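You operate a simulated robot arm through the tools that you are given. There is no shell and no other tool. Be economical: measure what you need, move in short steps, check, and stop when the job is done.

You run a simulated two-armed robot. Do the job below in one go: nothing can be reset, and whatever is moved stays where it is left.

## Task
Hold the orange sound meter steady and switch it on, then check it at the tone box.
Fine: stand it on the yellow pad with the tone on; 93.5 to 94.5 goes in the green bin, else the red bin; stop the tone, leave the meter on.

The check looks at the end state, three seconds after you hand in, the way a careful person would. Anything else that was tipped, shoved, dropped, spilled or broken makes it a failure.

## Robot
Two 7-joint arms with two-finger parallel grippers on one trunk, on a base that drives. Base frame: it is fixed to the floor where the robot stands at the start and does not move with it; the origin is under the middle of the robot, x ahead of it, y to its left, z up. Lengths are in m, angles in rad, forces in N, time in s.
The left shoulder is at the start at [0.06, 0.143, 0.926], the right one opposite. With the tool pointing down near the work surface each hand reaches from about 0.3 to 0.72 m from the robot's upright axis, wherever it stands, measured 20 degrees to its own side. Places, roughly: key of the orange sound meter [0.5, 0, 1]; top of the yellow pad [0.6, -0.2, 0.9]; tone key [0.7, -0.2, 1]. Payload 1.57 kg a hand.
The TCP of each hand is the grasp point between the finger pads, 0.03 m short of the fingertips. In the tool frame z runs along the fingers and y along their closing line. Largest opening 0.11 m; finger width 0.024, thickness 0.012; the body of the gripper, 0.048 by 0.112 m, starts 0.078 m behind the TCP.
Orientation is that of the tool frame in the base frame, as [roll, pitch, yaw] about the fixed x, y, z axes, in that order (R = Rz(yaw) Ry(pitch) Rx(roll)). With the fingers straight down and closing along the base's y, the tool's x points along the base's -x, its y along +y and its z along -z.

## Interface
- The arms move only by the tool drive_tool. It takes "left_steps", "right_steps" or both (then of equal length, played together; a hand with none holds still); each is a list of rows, each a list of 7 numbers: the turn, a rotation vector about the base's x, y, z in rad, then the shift along the base's x, y, z in cm, then the gripper command, from -1 (shut) to 1 (fully open), values between in proportion. In form: [[rx, ry, rz, x, y, z, jaw], ...]. A call has 1 to 12 rows; each row shifts and turns the commanded pose from where the row before left it. Each row takes 0.2 s and may step no farther than 0.05 m and 0.15 rad from the row before; otherwise, or with a gripper value out of range, the whole call is refused. Where a pose cannot be reached the arm comes as near as it can. A force on the tool above 70 N (or 10 N above the force at the start of the call, whichever is more), or a blocked arm, ends the call early, and 0.2 s more pass. The fingers move at their own pace (about 0.045 m/s each) and stop on an object; they squeeze with about 28 N. The grip force told is the motor's: it shows also when the fingers shut on nothing. Time passes only in rows, and 0.2 s behind the last, so rows that do not move let the fingers close. The reply holds the time, the measured pose of the TCP, the force on the tool along the base axes, the opening and the grip force, in the units named above and with some noise.
- Cameras (640 x 400 px; columns grow to the right, rows downward): "scene" is now at [0.0444, 0.0261, 1.5398]; the picture's right is [0.34, -0.94, 0.00], its down [-0.70, -0.25, -0.67] and it looks along [0.63, 0.23, -0.74] (base axes); focal length 267 px, centre (320, 200). "left" rides on the left gripper at [0.07, -0.016, -0.141] in its tool frame; the picture's right is [0.23, 0.97, 0.00], its down [-0.86, 0.20, -0.48] and it looks along [-0.47, 0.11, 0.88] (tool axes); focal length 222 px, centre (320, 200). "right" rides on the right gripper at [0.07, 0.016, -0.141] in its tool frame; the picture's right is [-0.23, 0.97, 0.00], its down [-0.86, -0.20, -0.48] and it looks along [-0.47, -0.11, 0.88] (tool axes); focal length 222 px, centre (320, 200). There is no depth. A picture from a camera that has moved, and an enlarged one, comes with that camera's place and axes in the base frame and with its lens.
- capture(camera): a new picture of that camera. It takes no simulated time.
- slide_trunk(by): slides the trunk up (or, below 0, down) by that many m; the arms and the scene camera ride with it, the base frame stays. It gives what a move gives, with no picture.
- steer(legs): drives the robot by 1 to 6 legs, each [ahead, left, turn to the left] in m, m and rad, along the robot's own axes; the way and the turn of a leg run together, so that a leg with both is an arc; at most 1.5 m and 3.142 rad a leg. The arms and the cameras ride along, it lands a little off, and it stops where it bumps. It gives what a move gives.
- pan_tilt(pan, tilt): turns the head with the scene camera to pan (to the left, within 1.501 rad either way) and tilt (down, from -0.506 to 1.204), counted from straight ahead of the robot. It gives what a move gives.
- enlarge(camera, box): a new picture of the part [left, top, right, bottom] of that camera's present view, enlarged. It takes no simulated time.
- hand_in(): hands the job in; it is judged then, once.

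Go step by step. Nothing tells you exact positions but the pictures and the camera data: compare them with the known pose of the tool, close in by small moves and look again before you grip or let go. The budget is 120 turns and 92 pictures, counting those below and the enlarged ones. Unless the task says otherwise, let go and move clear before handing in, and close with one line.

The tools are called after ">>>" as name(argument=value, ...) on one line, values as JSON. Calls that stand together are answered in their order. drive_tool: Moves the arms, as the interface text tells. Its arguments: {"type":"object","properties":{"left_steps":{"type":"array","items":{"type":"array","items":{"type":"number"}}},"right_steps":{"type":"array","items":{"type":"array","items":{"type":"number"}}}},"required":[]} The other tools are called the same way: slide_trunk (by) slides the trunk up or down; steer (legs) drives the base; pan_tilt (pan, tilt) turns the head that bears the scene camera; capture (camera) takes a picture; enlarge (camera, box) takes an enlarged picture of a part of a camera's view; hand_in () hands the job in.

At the start:

```text
time_s: 0.0
left_eef_pos: [0.4394, 0.2719, 0.9983]
left_orientation: [3.141, -0.001, 3.141]
left_force: [0.0, -0.5, 0.0]
left_gripper_width: 0.1099
left_grasp_force: 0.1
right_eef_pos: [0.5067, -0.1807, 1.0]
right_orientation: [3.141, 0.001, -3.14]
right_force: [-0.1, 0.4, -0.4]
right_gripper_width: 0.11
right_grasp_force: 0.1
trunk travel left (down, up): [-0.525, 0.065]
robot x, y, heading: [0.0015, -0.0014, -0.003]
head pan, tilt: [0.344, 0.836]
```

scene: 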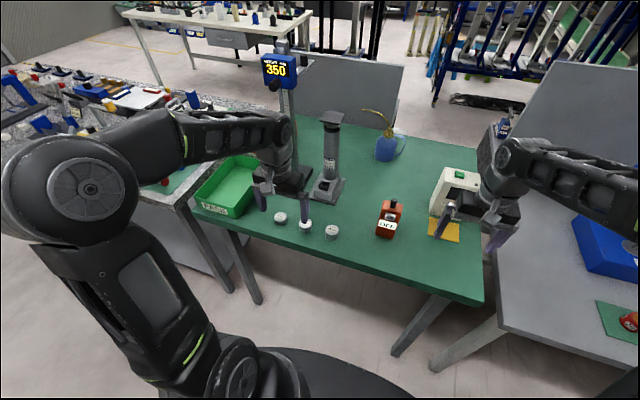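
right: 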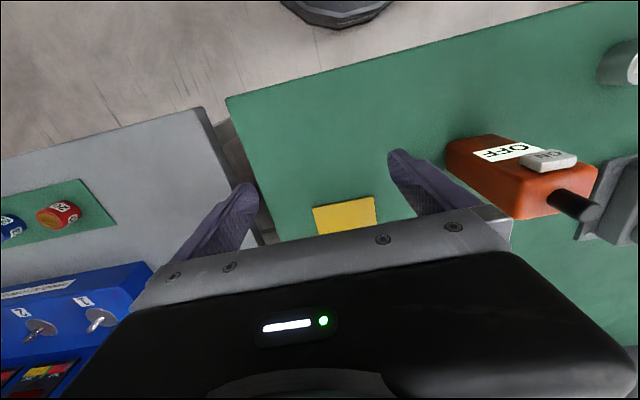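
left: 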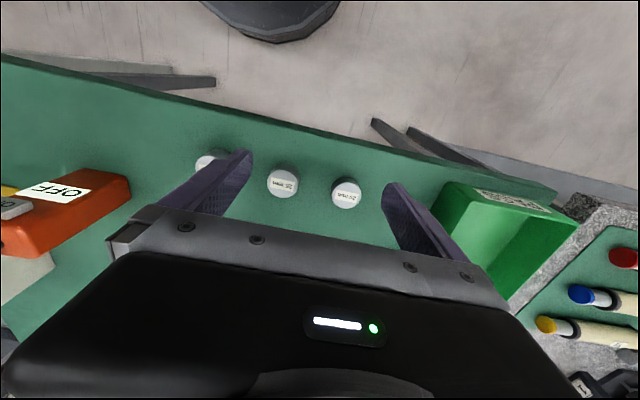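

I see the orange meter lying between the arms, the tone box behind the yellow pad and the green bin at the left. I'll enlarge these first to get the details.

>>> enlarge(camera="scene", box=[340, 140, 540, 265])

>>> enlarge(camera="right", box=[400, 80, 640, 230])

>>> enlarge(camera="scene", box=[170, 100, 370, 250])

```text
3.20 times, centred on (440, 202) of scene
camera zoom: at [0.0444, 0.0261, 1.5398], right [0.34, -0.94, 0.0], down [-0.7, -0.25, -0.67], along [0.63, 0.23, -0.74], focal length 855 px, centre (-64, 192)
```

zoom: 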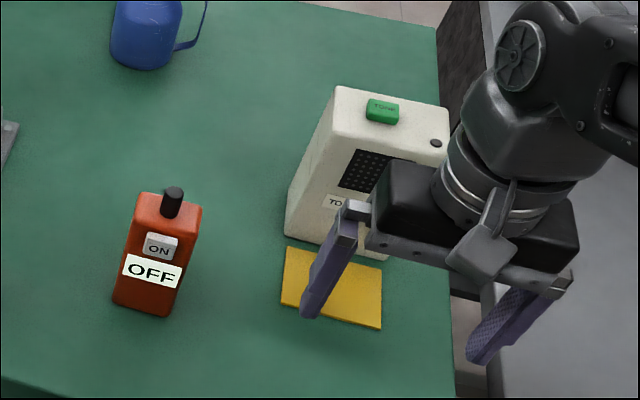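

```text
2.67 times, centred on (520, 155) of right
camera zoom: at [0.4364, -0.1654, 1.1416], right [0.23, 0.97, 0.0], down [0.86, -0.2, 0.48], along [0.47, -0.11, -0.88], focal length 592 px, centre (-213, 320)
```

zoom: 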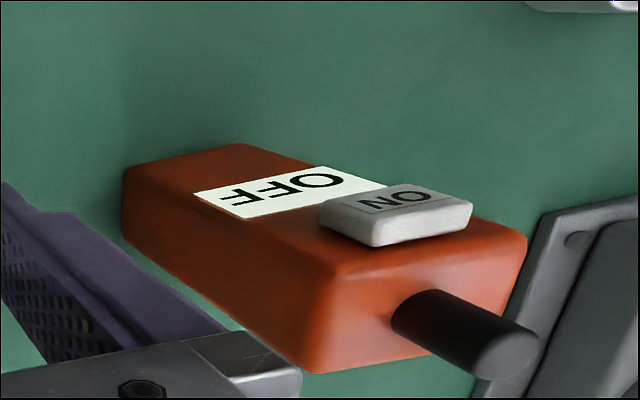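

```text
2.67 times, centred on (270, 175) of scene
camera zoom: at [0.0444, 0.0261, 1.5398], right [0.34, -0.94, 0.0], down [-0.7, -0.25, -0.67], along [0.63, 0.23, -0.74], focal length 713 px, centre (453, 267)
```

zoom: 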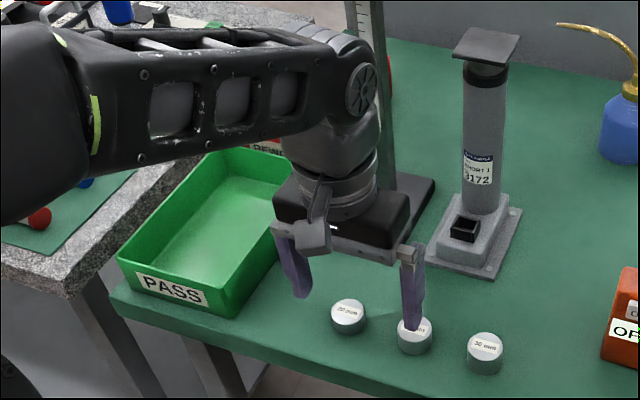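

The meter stands upright at about (0.56, 0.00), its face and ON key towards me, the key at z of about 0.97. Next I look around for the red bin and the layout of the tone box.

>>> pan_tilt(pan=1.0, tilt=0.7)

>>> capture(camera="scene")

>>> pan_tilt(pan=-0.4, tilt=0.7)

>>> capture(camera="scene")

```text
time_s: 1.0
left_eef_pos: [0.4403, 0.2713, 0.9996]
left_orientation: [3.141, 0.001, -3.14]
left_force: [1.0, 0.5, 0.2]
left_gripper_width: 0.1102
left_grasp_force: 0.0
right_eef_pos: [0.5064, -0.182, 1.0001]
right_orientation: [3.142, 0.0, 3.14]
right_force: [-0.5, 0.0, -0.1]
right_gripper_width: 0.1099
right_grasp_force: 0.1
trunk travel left (down, up): [-0.525, 0.065]
robot x, y, heading: [-0.0028, -0.004, -0.001]
head pan, tilt: [1.0, 0.7]
```

```text
85 pictures are left
camera scene: at [0.0161, 0.071, 1.5509], right [0.84, -0.54, 0.0], down [-0.35, -0.54, -0.76], along [0.41, 0.64, -0.64], focal length 267 px, centre (320, 200)
```

scene: 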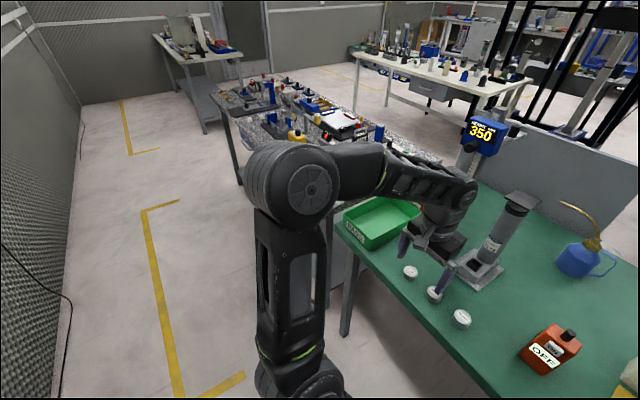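

```text
time_s: 2.6
left_eef_pos: [0.4402, 0.2708, 0.9995]
left_orientation: [-3.141, 0.001, 3.141]
left_force: [1.0, -0.2, 0.1]
left_gripper_width: 0.1099
left_grasp_force: 0.0
right_eef_pos: [0.5068, -0.1818, 0.9995]
right_orientation: [3.141, 0.0, -3.141]
right_force: [0.0, -0.1, 1.0]
right_gripper_width: 0.1102
right_grasp_force: 0.1
trunk travel left (down, up): [-0.525, 0.065]
robot x, y, heading: [0.0004, 0.0024, 0.001]
head pan, tilt: [-0.4, 0.7]
```

```text
84 pictures are left
camera scene: at [0.0484, -0.0335, 1.551], right [-0.39, -0.92, 0.0], down [-0.59, 0.25, -0.76], along [0.7, -0.3, -0.64], focal length 267 px, centre (320, 200)
```

scene: 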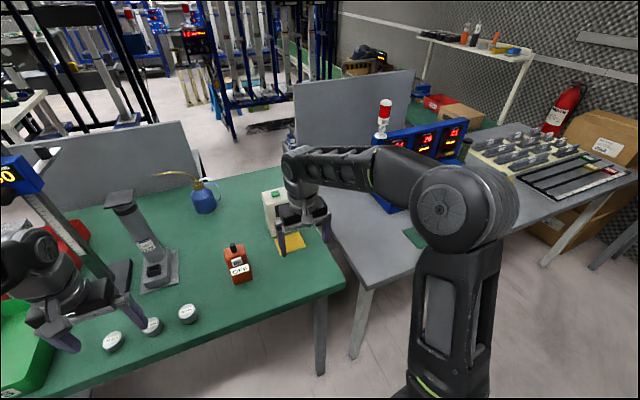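

The red bin seems to be at the far left of the green table, behind the scale post. A closer look at it and at the tone box.

>>> enlarge(camera="scene", box=[0, 140, 200, 390])

>>> enlarge(camera="scene", box=[210, 170, 350, 300])

```text
1.60 times, centred on (100, 265) of scene
camera zoom: at [0.0484, -0.0335, 1.551], right [-0.39, -0.92, 0.0], down [-0.59, 0.25, -0.76], along [0.7, -0.3, -0.64], focal length 428 px, centre (672, 96)
```

zoom: 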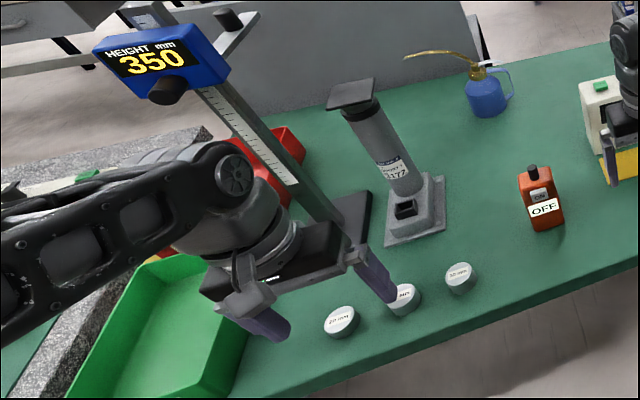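

```text
3.08 times, centred on (280, 235) of scene
camera zoom: at [0.0484, -0.0335, 1.551], right [-0.39, -0.92, 0.0], down [-0.59, 0.25, -0.76], along [0.7, -0.3, -0.64], focal length 822 px, centre (443, 92)
```

zoom: 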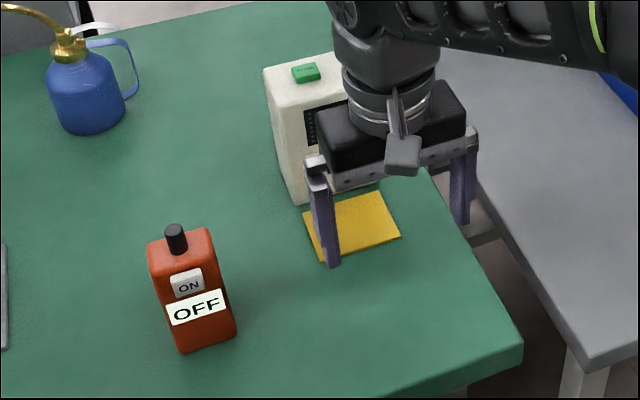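

The meter is at about (0.562, 0.0) with its mic top near z 1.015. I raise the right hand and bring it over the meter, gripper open.

>>> drive_tool(right_steps=[[0, 0, 0, 0, 0, 5, 1], [0, 0, 0, 0, 0, 5, 1], [0, 0, 0, 2, 4.5, 0, 1], [0, 0, 0, 2, 4.5, 0, 1], [0, 0, 0, 1.5, 4.5, 0, 1], [0, 0, 0, 0, 4.5, 0, 1], [0, 0, 0, 0, 0, 0, 1]])

>>> pan_tilt(pan=0.0, tilt=0.8)

>>> capture(camera="right")

>>> capture(camera="scene")

```text
time_s: 4.2
left_eef_pos: [0.4396, 0.2707, 1.0006]
left_orientation: [-3.141, -0.001, -3.141]
left_force: [-0.4, 0.3, 0.2]
left_gripper_width: 0.1101
left_grasp_force: 0.1
right_eef_pos: [0.5205, -0.1153, 1.0972]
right_orientation: [3.141, 0.003, 3.141]
right_force: [-1.0, -0.1, -0.7]
right_gripper_width: 0.1099
right_grasp_force: 0.1
right hand out of reach, approached as far as the arm can: row 2, 3, 4, 5, 6
trunk travel left (down, up): [-0.525, 0.065]
robot x, y, heading: [0.0, -0.0004, 0.003]
head pan, tilt: [-0.4, 0.7]
```

```text
time_s: 5.0
left_eef_pos: [0.4389, 0.2711, 0.9988]
left_orientation: [3.14, -0.001, -3.141]
left_force: [-0.1, -0.7, 0.6]
left_gripper_width: 0.1102
left_grasp_force: 0.1
right_eef_pos: [0.521, -0.1164, 1.0982]
right_orientation: [-3.14, 0.004, -3.141]
right_force: [0.6, -0.5, -0.3]
right_gripper_width: 0.1101
right_grasp_force: 0.2
trunk travel left (down, up): [-0.525, 0.065]
robot x, y, heading: [0.0045, -0.0008, 0.002]
head pan, tilt: [0.0, 0.799]
```

```text
81 pictures are left
camera right: at [0.451, -0.0992, 1.2393], right [0.23, 0.97, 0.0], down [0.85, -0.2, 0.48], along [0.47, -0.11, -0.88], focal length 222 px, centre (320, 200)
```

right: 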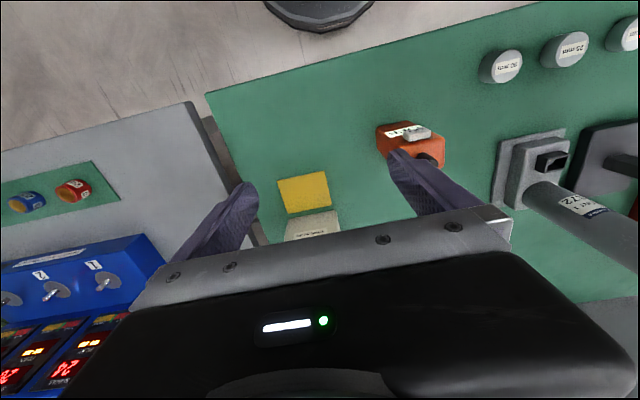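

```text
80 pictures are left
camera scene: at [0.0508, -0.0005, 1.5427], right [0.0, -1.0, 0.0], down [-0.72, 0.0, -0.7], along [0.7, 0.0, -0.72], focal length 267 px, centre (320, 200)
```

scene: 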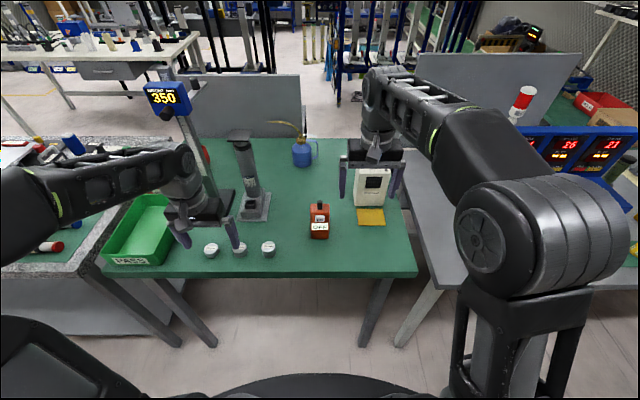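

The right arm falls short at this height, so I pull the left hand in a little, raise the trunk and drive 0.12 m ahead. There is clear floor under the table edge, which is at x of about 0.42.

>>> drive_tool(left_steps=[[0, 0, 0, -3, -1, 2, 1], [0, 0, 0, -3, -1, 2, 1], [0, 0, 0, 0, 0, 0, 1]])

>>> slide_trunk(by=0.06)

>>> steer(legs=[[0.12, 0, 0]])

>>> capture(camera="scene")

```text
time_s: 5.8
left_eef_pos: [0.3776, 0.2507, 1.0398]
left_orientation: [3.141, 0.001, 3.142]
left_force: [0.0, 0.7, 0.3]
left_gripper_width: 0.1101
left_grasp_force: 0.1
right_eef_pos: [0.5223, -0.1162, 1.0975]
right_orientation: [3.14, 0.001, 3.141]
right_force: [-0.3, 0.4, 0.2]
right_gripper_width: 0.1104
right_grasp_force: 0.0
trunk travel left (down, up): [-0.525, 0.065]
robot x, y, heading: [-0.0004, 0.0018, 0.003]
head pan, tilt: [0.0, 0.799]
```

```text
time_s: 6.8
left_eef_pos: [0.378, 0.2517, 1.0989]
left_orientation: [-3.141, 0.0, -3.141]
left_force: [-0.4, 0.1, -0.5]
left_gripper_width: 0.1097
left_grasp_force: 0.2
right_eef_pos: [0.5211, -0.1159, 1.1573]
right_orientation: [-3.141, 0.003, -3.141]
right_force: [-0.4, 0.0, 0.3]
right_gripper_width: 0.1099
right_grasp_force: 0.1
trunk travel left (down, up): [-0.585, 0.005]
robot x, y, heading: [0.0007, 0.0003, 0.001]
head pan, tilt: [0.0, 0.799]
```

```text
time_s: 8.1
left_eef_pos: [0.4961, 0.2508, 1.0992]
left_orientation: [-3.141, -0.002, -3.141]
left_force: [1.1, -0.5, -0.3]
left_gripper_width: 0.11
left_grasp_force: 0.0
right_eef_pos: [0.6392, -0.1156, 1.1566]
right_orientation: [-3.141, 0.003, -3.14]
right_force: [1.2, -0.1, 0.4]
right_gripper_width: 0.1099
right_grasp_force: 0.0
trunk travel left (down, up): [-0.585, 0.005]
robot x, y, heading: [0.1172, -0.0016, 0.001]
head pan, tilt: [0.0, 0.799]
```

```text
79 pictures are left
camera scene: at [0.1699, -0.0005, 1.6026], right [0.0, -1.0, 0.0], down [-0.72, 0.0, -0.7], along [0.7, 0.0, -0.72], focal length 267 px, centre (320, 200)
```

scene: 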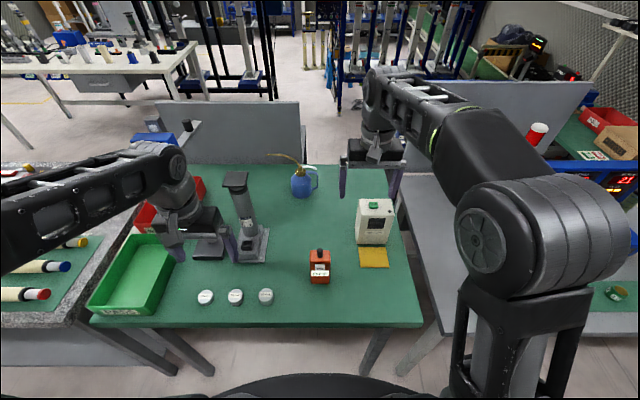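

Reach is better now. I move the right hand over the meter and check from its own camera.

>>> drive_tool(right_steps=[[0, 0, 0, -3.5, 3, 0, 1], [0, 0, 0, -3.5, 3, 0, 1], [0, 0, 0, -0.7, 3, 0, 1], [0, 0, 0, 0, 2.5, 0, 1], [0, 0, 0, 0, 0, 0, 1]])

>>> capture(camera="right")

>>> capture(camera="scene")

```text
time_s: 9.3
left_eef_pos: [0.4947, 0.2513, 1.099]
left_orientation: [3.141, 0.0, -3.141]
left_force: [-0.1, -0.6, -0.3]
left_gripper_width: 0.1101
left_grasp_force: 0.1
right_eef_pos: [0.5612, 0.0001, 1.1571]
right_orientation: [3.14, 0.005, 3.141]
right_force: [0.2, 0.1, 0.0]
right_gripper_width: 0.1099
right_grasp_force: 0.1
trunk travel left (down, up): [-0.585, 0.005]
robot x, y, heading: [0.1189, 0.0013, 0.002]
head pan, tilt: [0.0, 0.799]
```

```text
78 pictures are left
camera right: at [0.491, 0.0162, 1.2988], right [0.23, 0.97, 0.0], down [0.85, -0.2, 0.48], along [0.47, -0.11, -0.88], focal length 222 px, centre (320, 200)
```

right: 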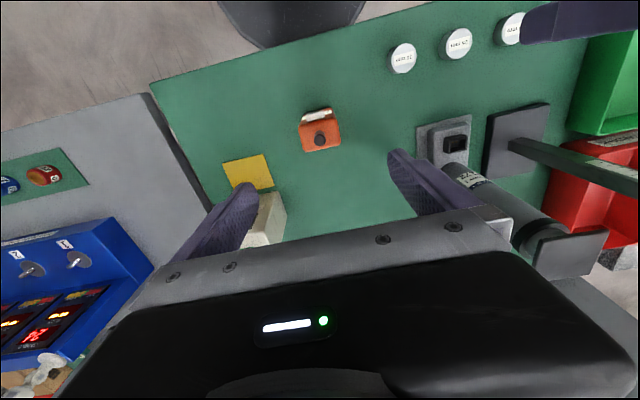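

```text
77 pictures are left
camera scene: at [0.1678, -0.0008, 1.6027], right [0.0, -1.0, 0.0], down [-0.72, 0.0, -0.7], along [0.7, 0.0, -0.72], focal length 267 px, centre (320, 200)
```

scene: 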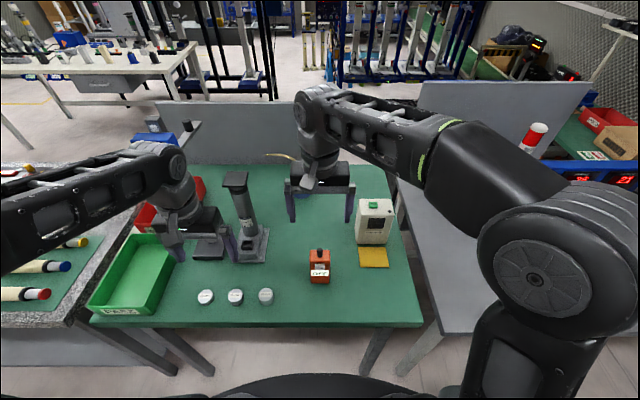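

The hand is centred over the meter and the meter is square to it. I go down part of the way, then look.

>>> drive_tool(right_steps=[[0, 0, 0, 0, 0, -4, 1], [0, 0, 0, 0, 0, -4, 1], [0, 0, 0, 0, 0, -4, 1], [0, 0, 0, 0, 0, -3, 1], [0, 0, 0, 0, 0, 0, 1]])

>>> enlarge(camera="scene", box=[250, 180, 410, 300])

>>> capture(camera="right")

```text
time_s: 10.5
left_eef_pos: [0.4952, 0.2505, 1.0994]
left_orientation: [3.141, 0.0, 3.141]
left_force: [-0.2, 0.3, 0.5]
left_gripper_width: 0.1101
left_grasp_force: 0.0
right_eef_pos: [0.5614, -0.0, 1.0061]
right_orientation: [-3.141, 0.004, 3.142]
right_force: [0.3, -0.6, -0.2]
right_gripper_width: 0.1099
right_grasp_force: 0.0
trunk travel left (down, up): [-0.585, 0.005]
robot x, y, heading: [0.1189, 0.0003, 0.003]
head pan, tilt: [0.0, 0.799]
```

```text
3.33 times, centred on (330, 240) of scene
camera zoom: at [0.1676, -0.0006, 1.6027], right [0.0, -1.0, 0.0], down [-0.72, 0.0, -0.7], along [0.7, 0.0, -0.72], focal length 891 px, centre (287, 67)
```

zoom: 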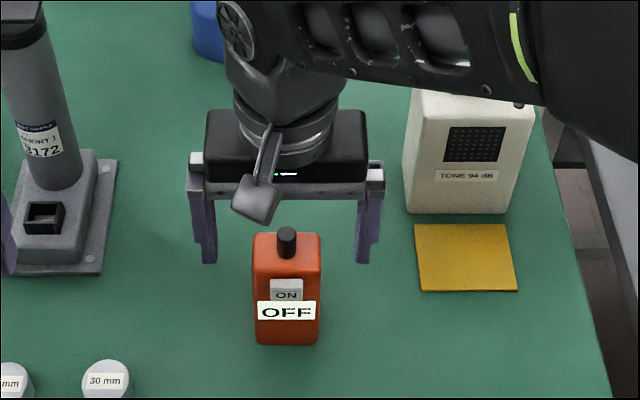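

```text
75 pictures are left
camera right: at [0.4911, 0.0167, 1.147], right [0.23, 0.97, 0.0], down [0.85, -0.2, 0.48], along [0.47, -0.11, -0.88], focal length 222 px, centre (320, 200)
```

right: 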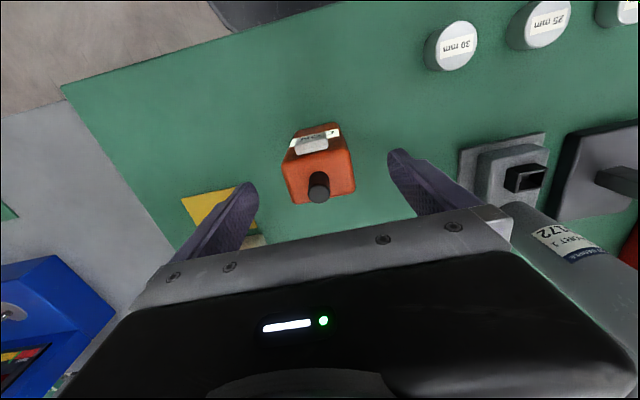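

The fingers straddle the meter cleanly. I shift 3 mm back, go down to z 0.958 and close.

>>> drive_tool(right_steps=[[0, 0, 0, -0.3, 0, -2.4, 1], [0, 0, 0, 0, 0, -2.4, 1], [0, 0, 0, 0, 0, 0, 1]])

>>> enlarge(camera="scene", box=[250, 180, 410, 300])

```text
time_s: 11.3
left_eef_pos: [0.4944, 0.2513, 1.0999]
left_orientation: [3.142, 0.0, 3.14]
left_force: [0.4, -0.2, -0.3]
left_gripper_width: 0.11
left_grasp_force: 0.1
right_eef_pos: [0.5576, 0.0002, 0.9599]
right_orientation: [3.141, 0.003, -3.142]
right_force: [-0.3, 1.1, 0.2]
right_gripper_width: 0.11
right_grasp_force: 0.0
trunk travel left (down, up): [-0.585, 0.005]
robot x, y, heading: [0.117, -0.0008, 0.003]
head pan, tilt: [0.0, 0.799]
```

```text
3.33 times, centred on (330, 240) of scene
camera zoom: at [0.1675, -0.0005, 1.6027], right [0.0, -1.0, 0.0], down [-0.72, 0.0, -0.7], along [0.7, 0.0, -0.72], focal length 891 px, centre (287, 67)
```

zoom: 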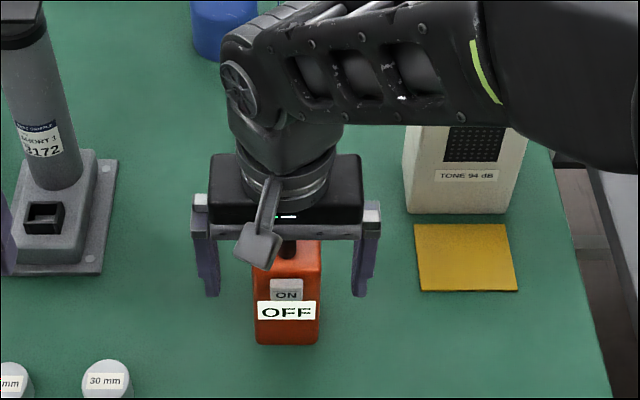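

The meter is between the fingers, with the mic just below the gripper body. I close the right gripper.

>>> drive_tool(right_steps=[[0, 0, 0, 0, 0, 0, -1], [0, 0, 0, 0, 0, 0, -1], [0, 0, 0, 0, 0, 0, -1], [0, 0, 0, 0, 0, 0, -1], [0, 0, 0, 0, 0, 0, -1], [0, 0, 0, 0, 0, 0, -1]])

>>> enlarge(camera="scene", box=[250, 180, 410, 300])

```text
time_s: 12.7
left_eef_pos: [0.4947, 0.2513, 1.0991]
left_orientation: [-3.14, 0.001, 3.141]
left_force: [-0.6, -0.1, -0.5]
left_gripper_width: 0.1102
left_grasp_force: 0.1
right_eef_pos: [0.5576, 0.0001, 0.9597]
right_orientation: [-3.141, 0.002, 3.141]
right_force: [0.9, -2.7, 1.1]
right_gripper_width: 0.0558
right_grasp_force: 27.7
trunk travel left (down, up): [-0.585, 0.005]
robot x, y, heading: [0.1173, -0.0017, -0.001]
head pan, tilt: [0.0, 0.799]
```

```text
3.33 times, centred on (330, 240) of scene
camera zoom: at [0.1679, -0.0007, 1.6027], right [0.0, -1.0, 0.0], down [-0.72, 0.0, -0.7], along [0.7, 0.0, -0.72], focal length 891 px, centre (287, 67)
```

zoom: 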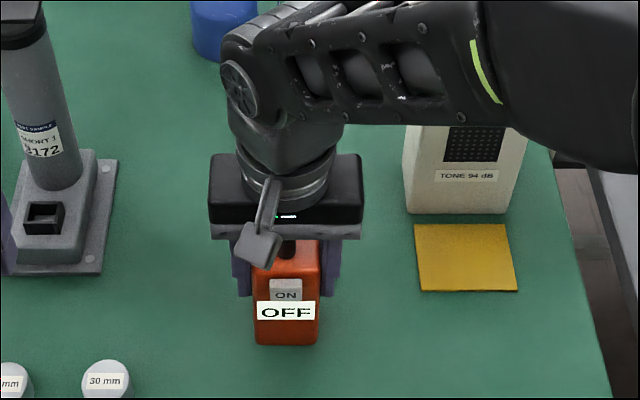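

The meter is held firmly. Now I shut the left gripper, tilt it forward by 0.9 rad and bring it in front of the meter, still to the left.

>>> drive_tool(left_steps=[[0, -0.15, 0, -1, -2, 0, -1], [0, -0.15, 0, -1, -2, 0, -1], [0, -0.15, 0, -1, -2, 0, -1], [0, -0.15, 0, -1, -2, -1, -1], [0, -0.15, 0, -1, -2, -1, -1], [0, -0.15, 0, -1, 0, -1, -1], [0, 0, 0, 0, 0, 0, -1], [0, 0, 0, 0, 0, 0, -1]])

>>> capture(camera="scene")

>>> capture(camera="left")

```text
time_s: 14.5
left_eef_pos: [0.5244, 0.1173, 1.1703]
left_orientation: [3.14, 0.899, 3.139]
left_force: [1.2, 0.1, 0.3]
left_gripper_width: 0.0001
left_grasp_force: 21.9
left hand out of reach, approached as far as the arm can: row 4, 5, 6
right_eef_pos: [0.5586, 0.0005, 0.9606]
right_orientation: [-3.141, 0.004, 3.142]
right_force: [-0.8, -0.4, 0.5]
right_gripper_width: 0.0556
right_grasp_force: 28.0
trunk travel left (down, up): [-0.585, 0.005]
robot x, y, heading: [0.1193, 0.0033, 0.001]
head pan, tilt: [0.0, 0.799]
```

```text
72 pictures are left
camera scene: at [0.1678, -0.0007, 1.6027], right [0.0, -1.0, 0.0], down [-0.72, 0.0, -0.7], along [0.7, 0.0, -0.72], focal length 267 px, centre (320, 200)
```

scene: 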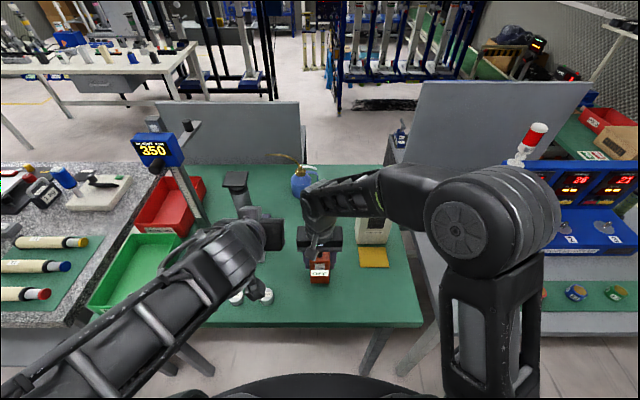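

```text
71 pictures are left
camera left: at [0.3696, 0.1014, 1.2039], right [-0.14, 0.97, -0.18], down [0.16, 0.2, 0.97], along [0.98, 0.11, -0.18], focal length 222 px, centre (320, 200)
```

left: 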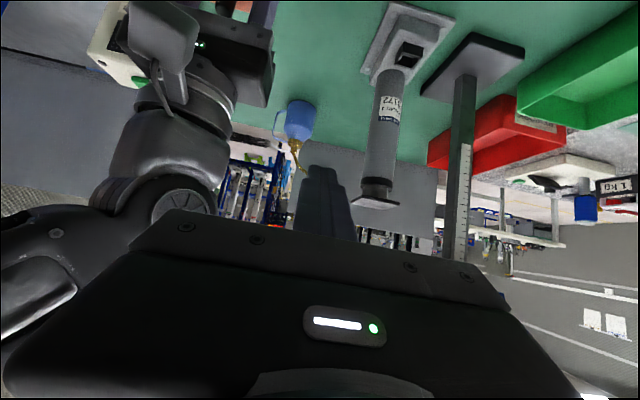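

The left wrist cannot fold this close to the body. So I'll carry the held meter to the yellow pad, centre about (0.634, -0.170), where the left hand has more room. First a small lift to check the grip.

>>> drive_tool(right_steps=[[0, 0, 0, 0, 0, 2, -1], [0, 0, 0, 0, 0, 2, -1], [0, 0, 0, 0, 0, 0, -1]])

>>> enlarge(camera="scene", box=[250, 180, 410, 300])

```text
time_s: 15.3
left_eef_pos: [0.5252, 0.1184, 1.1691]
left_orientation: [3.139, 0.897, -3.141]
left_force: [-0.2, 0.8, 0.1]
left_gripper_width: 0.0004
left_grasp_force: 21.4
right_eef_pos: [0.558, 0.0003, 1.0001]
right_orientation: [3.141, 0.005, -3.141]
right_force: [-0.6, -0.2, -2.7]
right_gripper_width: 0.0562
right_grasp_force: 28.1
trunk travel left (down, up): [-0.585, 0.005]
robot x, y, heading: [0.1168, -0.0013, 0.003]
head pan, tilt: [0.0, 0.799]
```

```text
3.33 times, centred on (330, 240) of scene
camera zoom: at [0.168, -0.0005, 1.6027], right [0.0, -1.0, 0.0], down [-0.72, 0.0, -0.7], along [0.7, 0.0, -0.72], focal length 891 px, centre (287, 67)
```

zoom: 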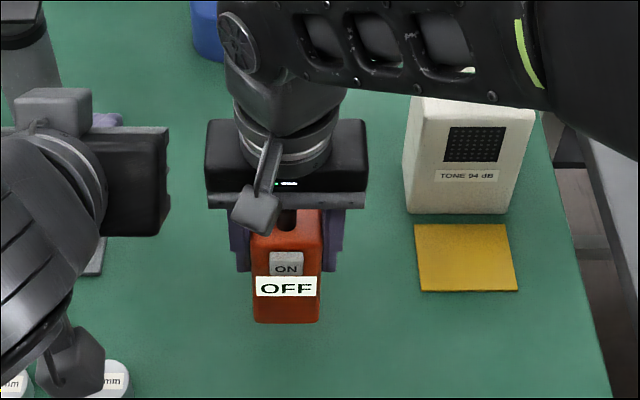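

The grip is firm. I carry the meter over the pad.

>>> drive_tool(right_steps=[[0, 0, 0, 1.6, -3.5, 0, -1], [0, 0, 0, 1.6, -3.5, 0, -1], [0, 0, 0, 1.6, -3.5, 0, -1], [0, 0, 0, 1.6, -3.5, 0, -1], [0, 0, 0, 1.2, -3.1, 0, -1], [0, 0, 0, 0, 0, 0, -1]])

>>> enlarge(camera="scene", box=[290, 180, 450, 300])

>>> capture(camera="right")

```text
time_s: 16.7
left_eef_pos: [0.524, 0.1182, 1.1692]
left_orientation: [3.141, 0.896, 3.141]
left_force: [0.7, 0.7, -0.1]
left_gripper_width: 0.0
left_grasp_force: 20.8
right_eef_pos: [0.6357, -0.1699, 0.9997]
right_orientation: [-3.14, 0.004, 3.141]
right_force: [0.2, 0.5, -1.4]
right_gripper_width: 0.0556
right_grasp_force: 27.7
trunk travel left (down, up): [-0.585, 0.005]
robot x, y, heading: [0.1177, -0.0012, -0.002]
head pan, tilt: [0.0, 0.799]
```

```text
3.33 times, centred on (370, 240) of scene
camera zoom: at [0.1679, -0.0001, 1.6027], right [0.0, -1.0, 0.0], down [-0.72, 0.0, -0.7], along [0.7, 0.0, -0.72], focal length 891 px, centre (153, 67)
```

zoom: 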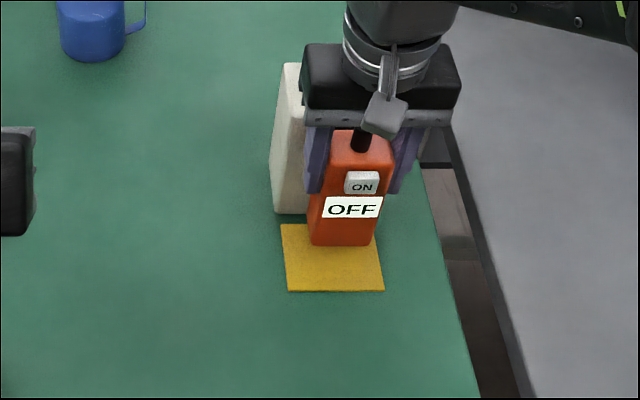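

```text
68 pictures are left
camera right: at [0.5644, -0.155, 1.1403], right [0.23, 0.97, 0.0], down [0.85, -0.2, 0.48], along [0.47, -0.11, -0.88], focal length 222 px, centre (320, 200)
```

right: 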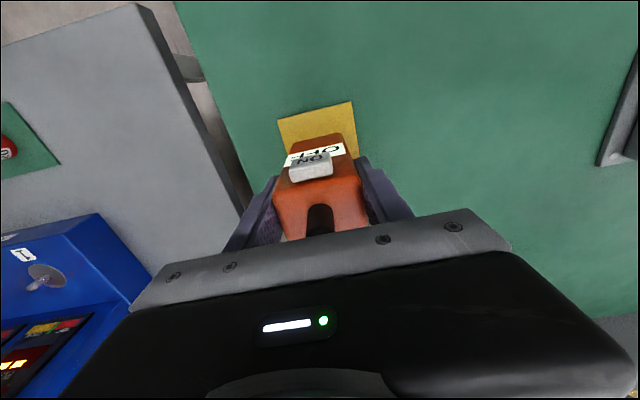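

The meter is above the pad. I lower it gently until the force shows contact.

>>> drive_tool(right_steps=[[0, 0, 0, -0.1, 0, -1.7, -1], [0, 0, 0, 0, 0, -1.4, -1], [0, 0, 0, 0, 0, -0.2, -1], [0, 0, 0, 0, 0, -0.2, -1], [0, 0, 0, 0, 0, 0, -1]])

>>> enlarge(camera="scene", box=[290, 180, 450, 300])

```text
time_s: 17.9
left_eef_pos: [0.524, 0.1195, 1.1686]
left_orientation: [3.14, 0.898, 3.141]
left_force: [0.2, -0.1, 0.8]
left_gripper_width: 0.0
left_grasp_force: 20.6
right_eef_pos: [0.6331, -0.1727, 0.9629]
right_orientation: [-3.141, 0.003, 3.141]
right_force: [0.3, 0.5, -2.2]
right_gripper_width: 0.0554
right_grasp_force: 28.7
trunk travel left (down, up): [-0.585, 0.005]
robot x, y, heading: [0.1198, 0.0027, 0.006]
head pan, tilt: [0.0, 0.799]
```

```text
3.33 times, centred on (370, 240) of scene
camera zoom: at [0.168, -0.0006, 1.6027], right [0.0, -1.0, 0.0], down [-0.72, 0.0, -0.7], along [0.7, 0.0, -0.72], focal length 891 px, centre (153, 67)
```

zoom: 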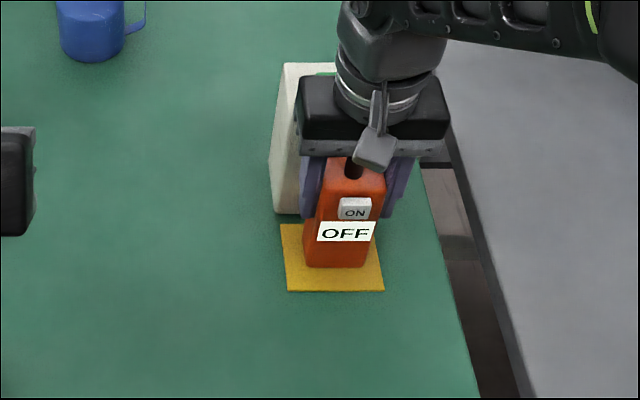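

It still hangs just above the pad. A few more 1 mm steps.

>>> drive_tool(right_steps=[[0, 0, 0, 0, 0, -0.1, -1], [0, 0, 0, 0, 0, 0, -1]])

>>> drive_tool(right_steps=[[0, 0, 0, 0, 0, -0.1, -1], [0, 0, 0, 0, 0, 0, -1]])

```text
time_s: 18.5
left_eef_pos: [0.5236, 0.1179, 1.1699]
left_orientation: [3.139, 0.898, -3.141]
left_force: [-0.4, 0.0, -0.4]
left_gripper_width: 0.0
left_grasp_force: 21.5
right_eef_pos: [0.6335, -0.1724, 0.9636]
right_orientation: [-3.141, 0.003, 3.141]
right_force: [-0.4, -1.9, 3.9]
right_gripper_width: 0.0556
right_grasp_force: 27.6
trunk travel left (down, up): [-0.585, 0.005]
robot x, y, heading: [0.1176, 0.0025, -0.002]
head pan, tilt: [0.0, 0.799]
```

```text
time_s: 19.1
left_eef_pos: [0.5229, 0.118, 1.1697]
left_orientation: [3.14, 0.898, -3.14]
left_force: [-0.5, -0.9, 0.7]
left_gripper_width: 0.0002
left_grasp_force: 21.2
right_eef_pos: [0.6341, -0.1714, 0.9641]
right_orientation: [-3.141, 0.006, 3.14]
right_force: [0.5, -1.3, 13.5]
right_gripper_width: 0.0558
right_grasp_force: 28.3
trunk travel left (down, up): [-0.585, 0.005]
robot x, y, heading: [0.1189, -0.0002, 0.001]
head pan, tilt: [0.0, 0.799]
```

The meter rests on the pad, still gripped. Now I bring the tilted left hand round in front, low enough to stay under the right hand's camera.

>>> drive_tool(left_steps=[[0, 0, 0, -0.5, -4, 0, -1], [0, 0, 0, -0.5, -4, 0, -1], [0, 0, 0, -0.5, -4, -1, -1], [0, 0, 0, -0.5, -4, -2, -1], [0, 0, 0, 0, 0, 0, -1]])

>>> capture(camera="scene")

```text
time_s: 20.3
left_eef_pos: [0.5044, -0.0404, 1.1383]
left_orientation: [3.14, 0.901, 3.141]
left_force: [0.4, 0.5, 0.6]
left_gripper_width: 0.0
left_grasp_force: 21.1
right_eef_pos: [0.6334, -0.1709, 0.9633]
right_orientation: [3.141, 0.005, -3.141]
right_force: [4.0, -2.3, 22.1]
right_gripper_width: 0.0556
right_grasp_force: 28.1
trunk travel left (down, up): [-0.585, 0.005]
robot x, y, heading: [0.1198, 0.0008, 0.0]
head pan, tilt: [0.0, 0.799]
```

```text
66 pictures are left
camera scene: at [0.1664, -0.0002, 1.6029], right [0.0, -1.0, 0.0], down [-0.72, 0.0, -0.7], along [0.7, 0.0, -0.72], focal length 267 px, centre (320, 200)
```

scene: 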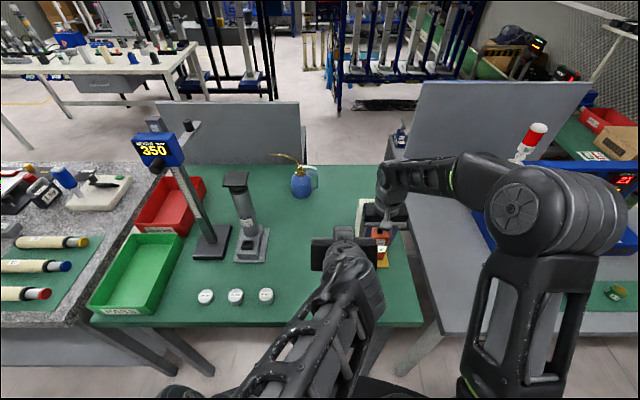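

The arm follows. I lower it in front of the meter, still short of the right hand.

>>> drive_tool(left_steps=[[0, 0, 0, 0, 0, -4, -1], [0, 0, 0, 0.5, -0.5, -4, -1], [0, 0, 0, 0.5, -1, -4, -1], [0, 0, 0, 0.5, -1, -3, -1], [0, 0, 0, 0, 0, 0, -1]])

>>> enlarge(camera="scene", box=[270, 170, 470, 320])

>>> capture(camera="left")

```text
time_s: 20.9
left_eef_pos: [0.4873, -0.0692, 1.0566]
left_orientation: [-2.903, 0.761, -3.004]
left_force: [-0.1, -0.7, -1.0]
left_gripper_width: 0.0
left_grasp_force: 21.0
right_eef_pos: [0.6343, -0.1697, 0.9637]
right_orientation: [-3.141, 0.006, 3.141]
right_force: [-2.8, 0.3, 8.0]
right_gripper_width: 0.056
right_grasp_force: 28.2
trunk travel left (down, up): [-0.585, 0.005]
robot x, y, heading: [0.1179, -0.0027, -0.002]
head pan, tilt: [0.0, 0.799]
stopped in row 3 (left hand): the arm was blocked; the commanded pose is now the measured one
```

```text
2.67 times, centred on (370, 245) of scene
camera zoom: at [0.1665, -0.0001, 1.6025], right [0.0, -1.0, 0.0], down [-0.72, 0.0, -0.7], along [0.7, 0.0, -0.72], focal length 713 px, centre (187, 80)
```

zoom: 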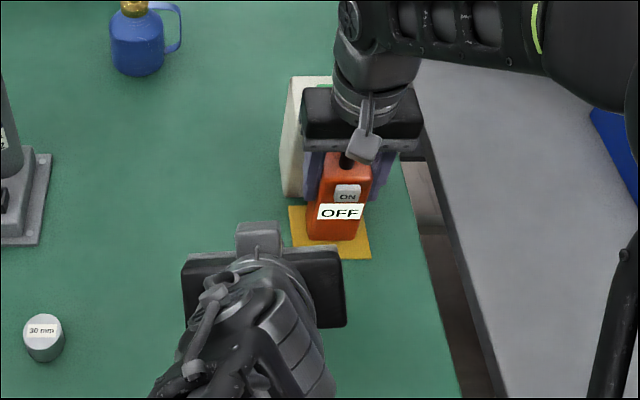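

```text
64 pictures are left
camera left: at [0.3377, -0.0727, 1.1122], right [-0.14, 0.94, -0.32], down [0.29, 0.35, 0.89], along [0.95, 0.03, -0.32], focal length 222 px, centre (320, 200)
```

left: 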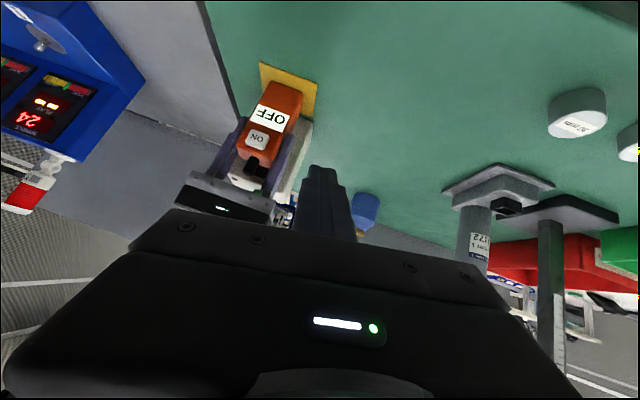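

The left arm was blocked while folding down near my body, not on an object. I move it forward and yaw it so that it points right, with the wrist farther out.

>>> drive_tool(left_steps=[[0, 0, -0.1, 2, 0.5, 1, -1], [0, 0, -0.1, 2, 0.5, 0, -1], [0, 0, -0.1, 2, 0, 0, -1], [0, 0, 0, 0, 0, 0, -1]])

>>> capture(camera="scene")

```text
time_s: 21.9
left_eef_pos: [0.5472, -0.0596, 1.0666]
left_orientation: [-2.902, 0.762, 2.978]
left_force: [-0.5, -0.6, -0.5]
left_gripper_width: 0.0
left_grasp_force: 20.9
right_eef_pos: [0.6345, -0.17, 0.9624]
right_orientation: [3.139, 0.006, -3.141]
right_force: [-2.5, -0.9, 12.0]
right_gripper_width: 0.0556
right_grasp_force: 27.5
trunk travel left (down, up): [-0.585, 0.005]
robot x, y, heading: [0.1221, 0.0023, -0.002]
head pan, tilt: [0.0, 0.799]
```

```text
63 pictures are left
camera scene: at [0.1669, -0.0004, 1.6028], right [0.0, -1.0, 0.0], down [-0.72, 0.0, -0.7], along [0.7, 0.0, -0.72], focal length 267 px, centre (320, 200)
```

scene: 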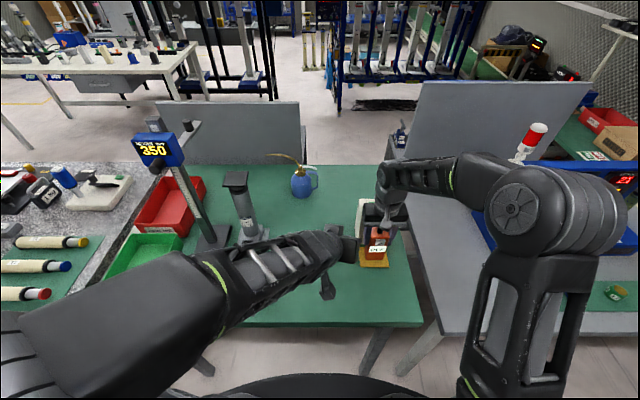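

That works. Now I lower it to key height, still clear of the meter.

>>> drive_tool(left_steps=[[0, 0, 0, -0.3, -1, -2.5, -1], [0, 0, 0, -0.2, -1, -2.5, -1], [0, 0, 0, 0, -1, -2, -1], [0, 0, 0, 0, 0, 0, -1]])

>>> enlarge(camera="scene", box=[290, 180, 450, 300])

>>> capture(camera="left")

```text
time_s: 22.9
left_eef_pos: [0.5432, -0.0916, 0.9951]
left_orientation: [-2.903, 0.761, 2.977]
left_force: [0.5, -0.2, -0.1]
left_gripper_width: 0.0001
left_grasp_force: 21.7
right_eef_pos: [0.6344, -0.1707, 0.963]
right_orientation: [3.139, 0.008, 3.141]
right_force: [-0.2, 0.6, 12.1]
right_gripper_width: 0.0556
right_grasp_force: 28.4
trunk travel left (down, up): [-0.585, 0.005]
robot x, y, heading: [0.118, 0.0006, -0.001]
head pan, tilt: [0.0, 0.799]
```

```text
3.33 times, centred on (370, 240) of scene
camera zoom: at [0.1669, -0.0002, 1.6028], right [0.0, -1.0, 0.0], down [-0.72, 0.0, -0.7], along [0.7, 0.0, -0.72], focal length 891 px, centre (153, 67)
```

zoom: 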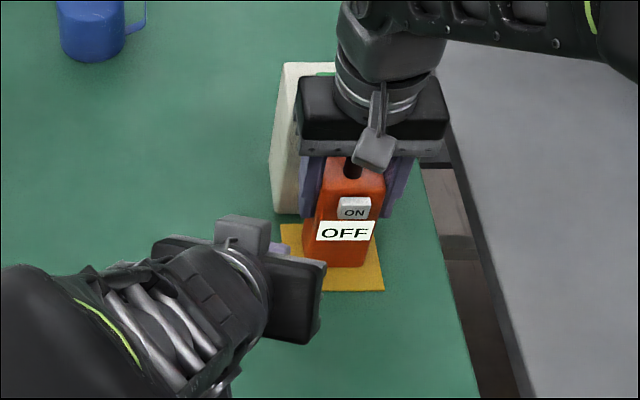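

```text
61 pictures are left
camera left: at [0.3988, -0.0493, 1.0513], right [0.15, 0.93, -0.32], down [0.38, 0.25, 0.89], along [0.91, -0.25, -0.32], focal length 222 px, centre (320, 200)
```

left: 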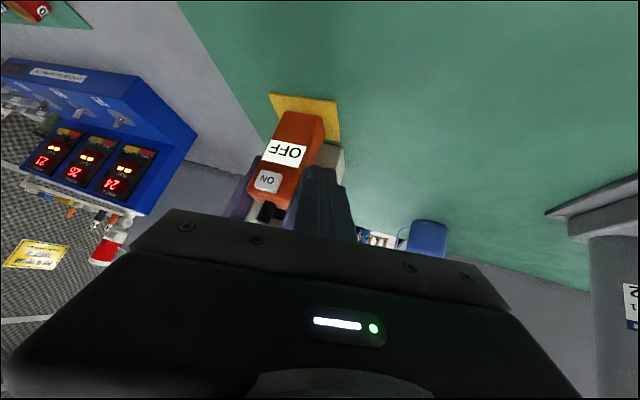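

Both cameras put the key at about (0.614, -0.173, 0.970). I line up the left fingertip in front of it.

>>> drive_tool(left_steps=[[0, 0, 0, 0, -2, -0.3, -1], [0, 0, 0, 0, -2, -0.3, -1], [0, 0, 0, 0, -2, -0.4, -1], [0, 0, 0, 0, -2, 0, -1], [0, 0, 0, 0, 0, 0, -1]])

>>> enlarge(camera="scene", box=[290, 180, 450, 300])

>>> enlarge(camera="left", box=[220, 80, 420, 230])

```text
time_s: 24.1
left_eef_pos: [0.543, -0.1701, 0.985]
left_orientation: [-2.902, 0.762, 2.978]
left_force: [-0.2, -0.5, -1.1]
left_gripper_width: 0.0
left_grasp_force: 21.2
right_eef_pos: [0.6339, -0.1704, 0.9633]
right_orientation: [3.139, 0.005, -3.141]
right_force: [2.5, -0.7, 13.3]
right_gripper_width: 0.0559
right_grasp_force: 27.7
trunk travel left (down, up): [-0.585, 0.005]
robot x, y, heading: [0.1172, 0.0008, -0.006]
head pan, tilt: [0.0, 0.799]
```

```text
3.33 times, centred on (370, 240) of scene
camera zoom: at [0.167, -0.0002, 1.6028], right [0.0, -1.0, 0.0], down [-0.72, 0.0, -0.7], along [0.7, 0.0, -0.72], focal length 891 px, centre (153, 67)
```

zoom: 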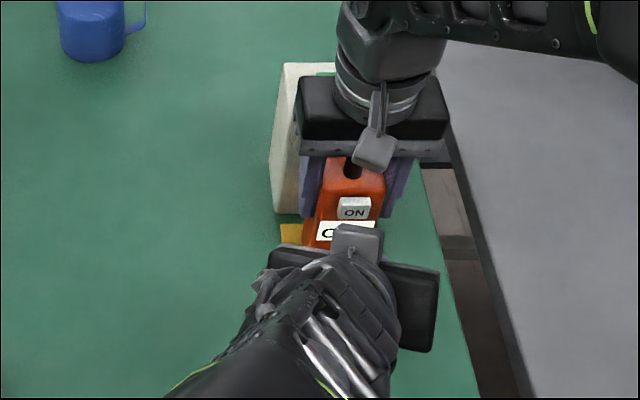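

```text
2.67 times, centred on (320, 155) of left
camera zoom: at [0.3988, -0.1288, 1.0405], right [0.15, 0.93, -0.32], down [0.38, 0.25, 0.89], along [0.91, -0.25, -0.32], focal length 592 px, centre (320, 320)
```

zoom: 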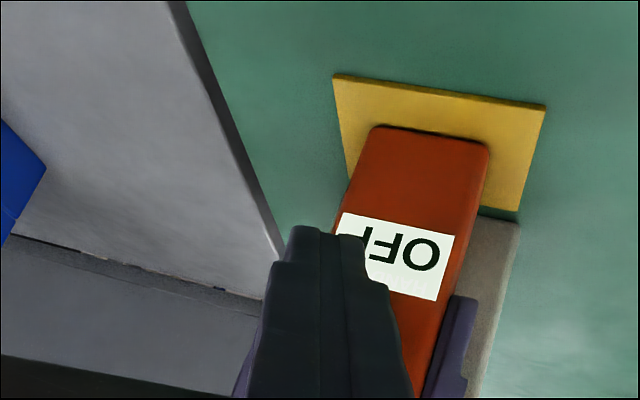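

The tip's leading corner is at about (0.574, -0.170, 0.970), in line with the key. I push forward along x in small steps.

>>> drive_tool(left_steps=[[0, 0, 0, 1.5, 0, 0, -1], [0, 0, 0, 1.2, 0, 0, -1], [0, 0, 0, 0.5, 0, 0, -1], [0, 0, 0, 0.3, 0, 0, -1], [0, 0, 0, 0, 0, 0, -1]])

>>> enlarge(camera="scene", box=[330, 200, 410, 260])

>>> enlarge(camera="left", box=[220, 80, 420, 230])

```text
time_s: 25.3
left_eef_pos: [0.578, -0.1705, 0.9876]
left_orientation: [-2.901, 0.76, 2.982]
left_force: [-1.3, 0.5, 0.1]
left_gripper_width: 0.0002
left_grasp_force: 21.3
right_eef_pos: [0.6334, -0.1707, 0.964]
right_orientation: [3.139, 0.005, -3.141]
right_force: [2.4, 0.2, 13.6]
right_gripper_width: 0.0557
right_grasp_force: 28.2
trunk travel left (down, up): [-0.585, 0.005]
robot x, y, heading: [0.1149, -0.0005, -0.001]
head pan, tilt: [0.0, 0.799]
```

```text
6.67 times, centred on (370, 230) of scene
camera zoom: at [0.167, -0.0002, 1.6028], right [0.0, -1.0, 0.0], down [-0.72, 0.0, -0.7], along [0.7, 0.0, -0.72], focal length 1782 px, centre (-13, 0)
```

zoom: 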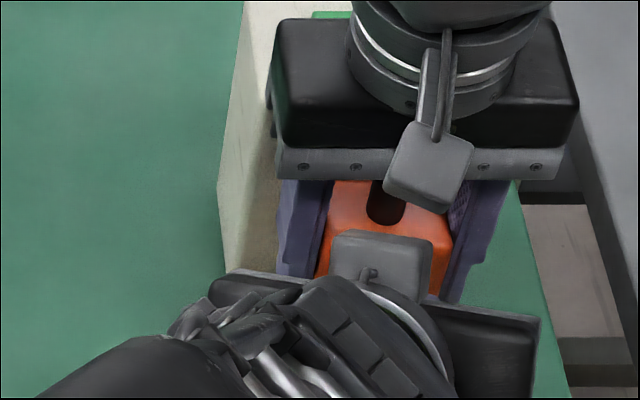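

```text
2.67 times, centred on (320, 155) of left
camera zoom: at [0.4342, -0.1289, 1.0423], right [0.15, 0.93, -0.32], down [0.38, 0.25, 0.89], along [0.91, -0.25, -0.32], focal length 592 px, centre (320, 320)
```

zoom: 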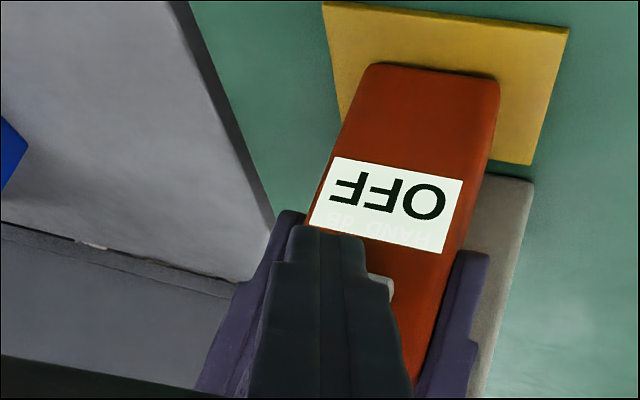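

The tip is right at the key, with no force so far. I continue in 2 mm steps.

>>> drive_tool(left_steps=[[0, 0, 0, 0.2, 0.1, 0, -1], [0, 0, 0, 0.2, 0.1, 0, -1], [0, 0, 0, 0, 0, 0, -1]])

>>> enlarge(camera="left", box=[220, 80, 420, 230])

```text
time_s: 26.1
left_eef_pos: [0.5818, -0.168, 0.9868]
left_orientation: [-2.904, 0.761, 2.977]
left_force: [-4.1, -1.3, 0.3]
left_gripper_width: 0.0
left_grasp_force: 21.4
right_eef_pos: [0.6335, -0.1709, 0.963]
right_orientation: [3.139, 0.005, 3.141]
right_force: [4.7, 0.5, 12.7]
right_gripper_width: 0.0557
right_grasp_force: 28.5
trunk travel left (down, up): [-0.585, 0.005]
robot x, y, heading: [0.1167, -0.003, -0.001]
head pan, tilt: [0.0, 0.799]
```

```text
2.67 times, centred on (320, 155) of left
camera zoom: at [0.4382, -0.1274, 1.0427], right [0.15, 0.93, -0.32], down [0.38, 0.25, 0.89], along [0.91, -0.25, -0.32], focal length 592 px, centre (320, 320)
```

zoom: 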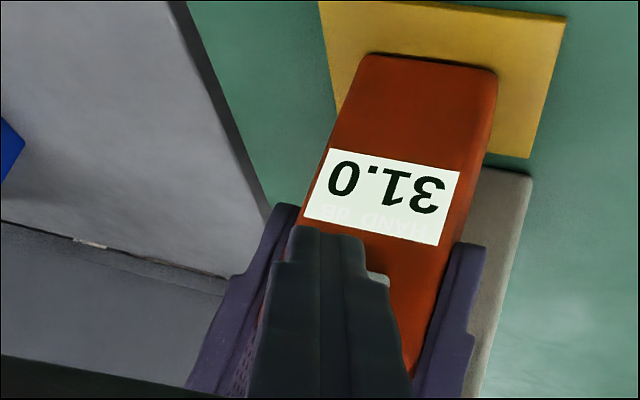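

The meter is on and reads 31.0 with the tone off. I back the left hand straight away, and release the meter so that it stands by itself.

>>> drive_tool(left_steps=[[0, 0, 0, -2, 0, 0, -1], [0, 0, 0, -2, 0, 0, -1], [0, 0, 0, 0, 3, 0.5, -1], [0, 0, 0, 0, 4, 1, -1], [0, 0, 0, 0, 4, 2, -1], [0, 0, 0, 0, 4, 2, -1], [0, 0, 0, 0, 0, 0, -1]])

>>> enlarge(camera="scene", box=[330, 200, 410, 260])

```text
time_s: 27.7
left_eef_pos: [0.5416, -0.0189, 1.0395]
left_orientation: [-2.903, 0.761, 2.978]
left_force: [-0.6, -0.6, 1.1]
left_gripper_width: 0.0
left_grasp_force: 21.6
right_eef_pos: [0.6336, -0.1708, 0.9634]
right_orientation: [-3.14, 0.004, -3.141]
right_force: [1.9, -1.1, 14.3]
right_gripper_width: 0.0556
right_grasp_force: 28.5
trunk travel left (down, up): [-0.585, 0.005]
robot x, y, heading: [0.1186, -0.002, 0.0]
head pan, tilt: [0.0, 0.799]
```

```text
6.67 times, centred on (370, 230) of scene
camera zoom: at [0.1669, -0.0003, 1.6028], right [0.0, -1.0, 0.0], down [-0.72, 0.0, -0.7], along [0.7, 0.0, -0.72], focal length 1782 px, centre (-13, 0)
```

zoom: 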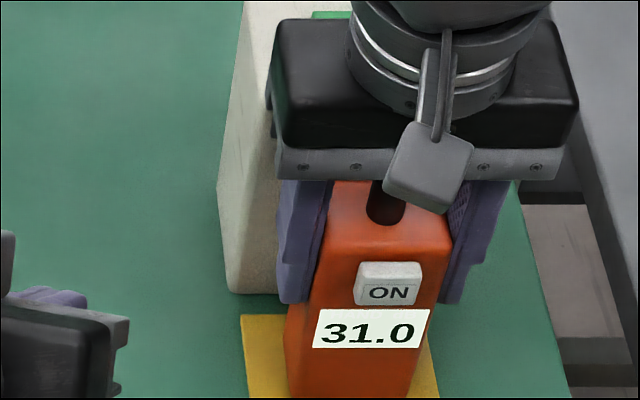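

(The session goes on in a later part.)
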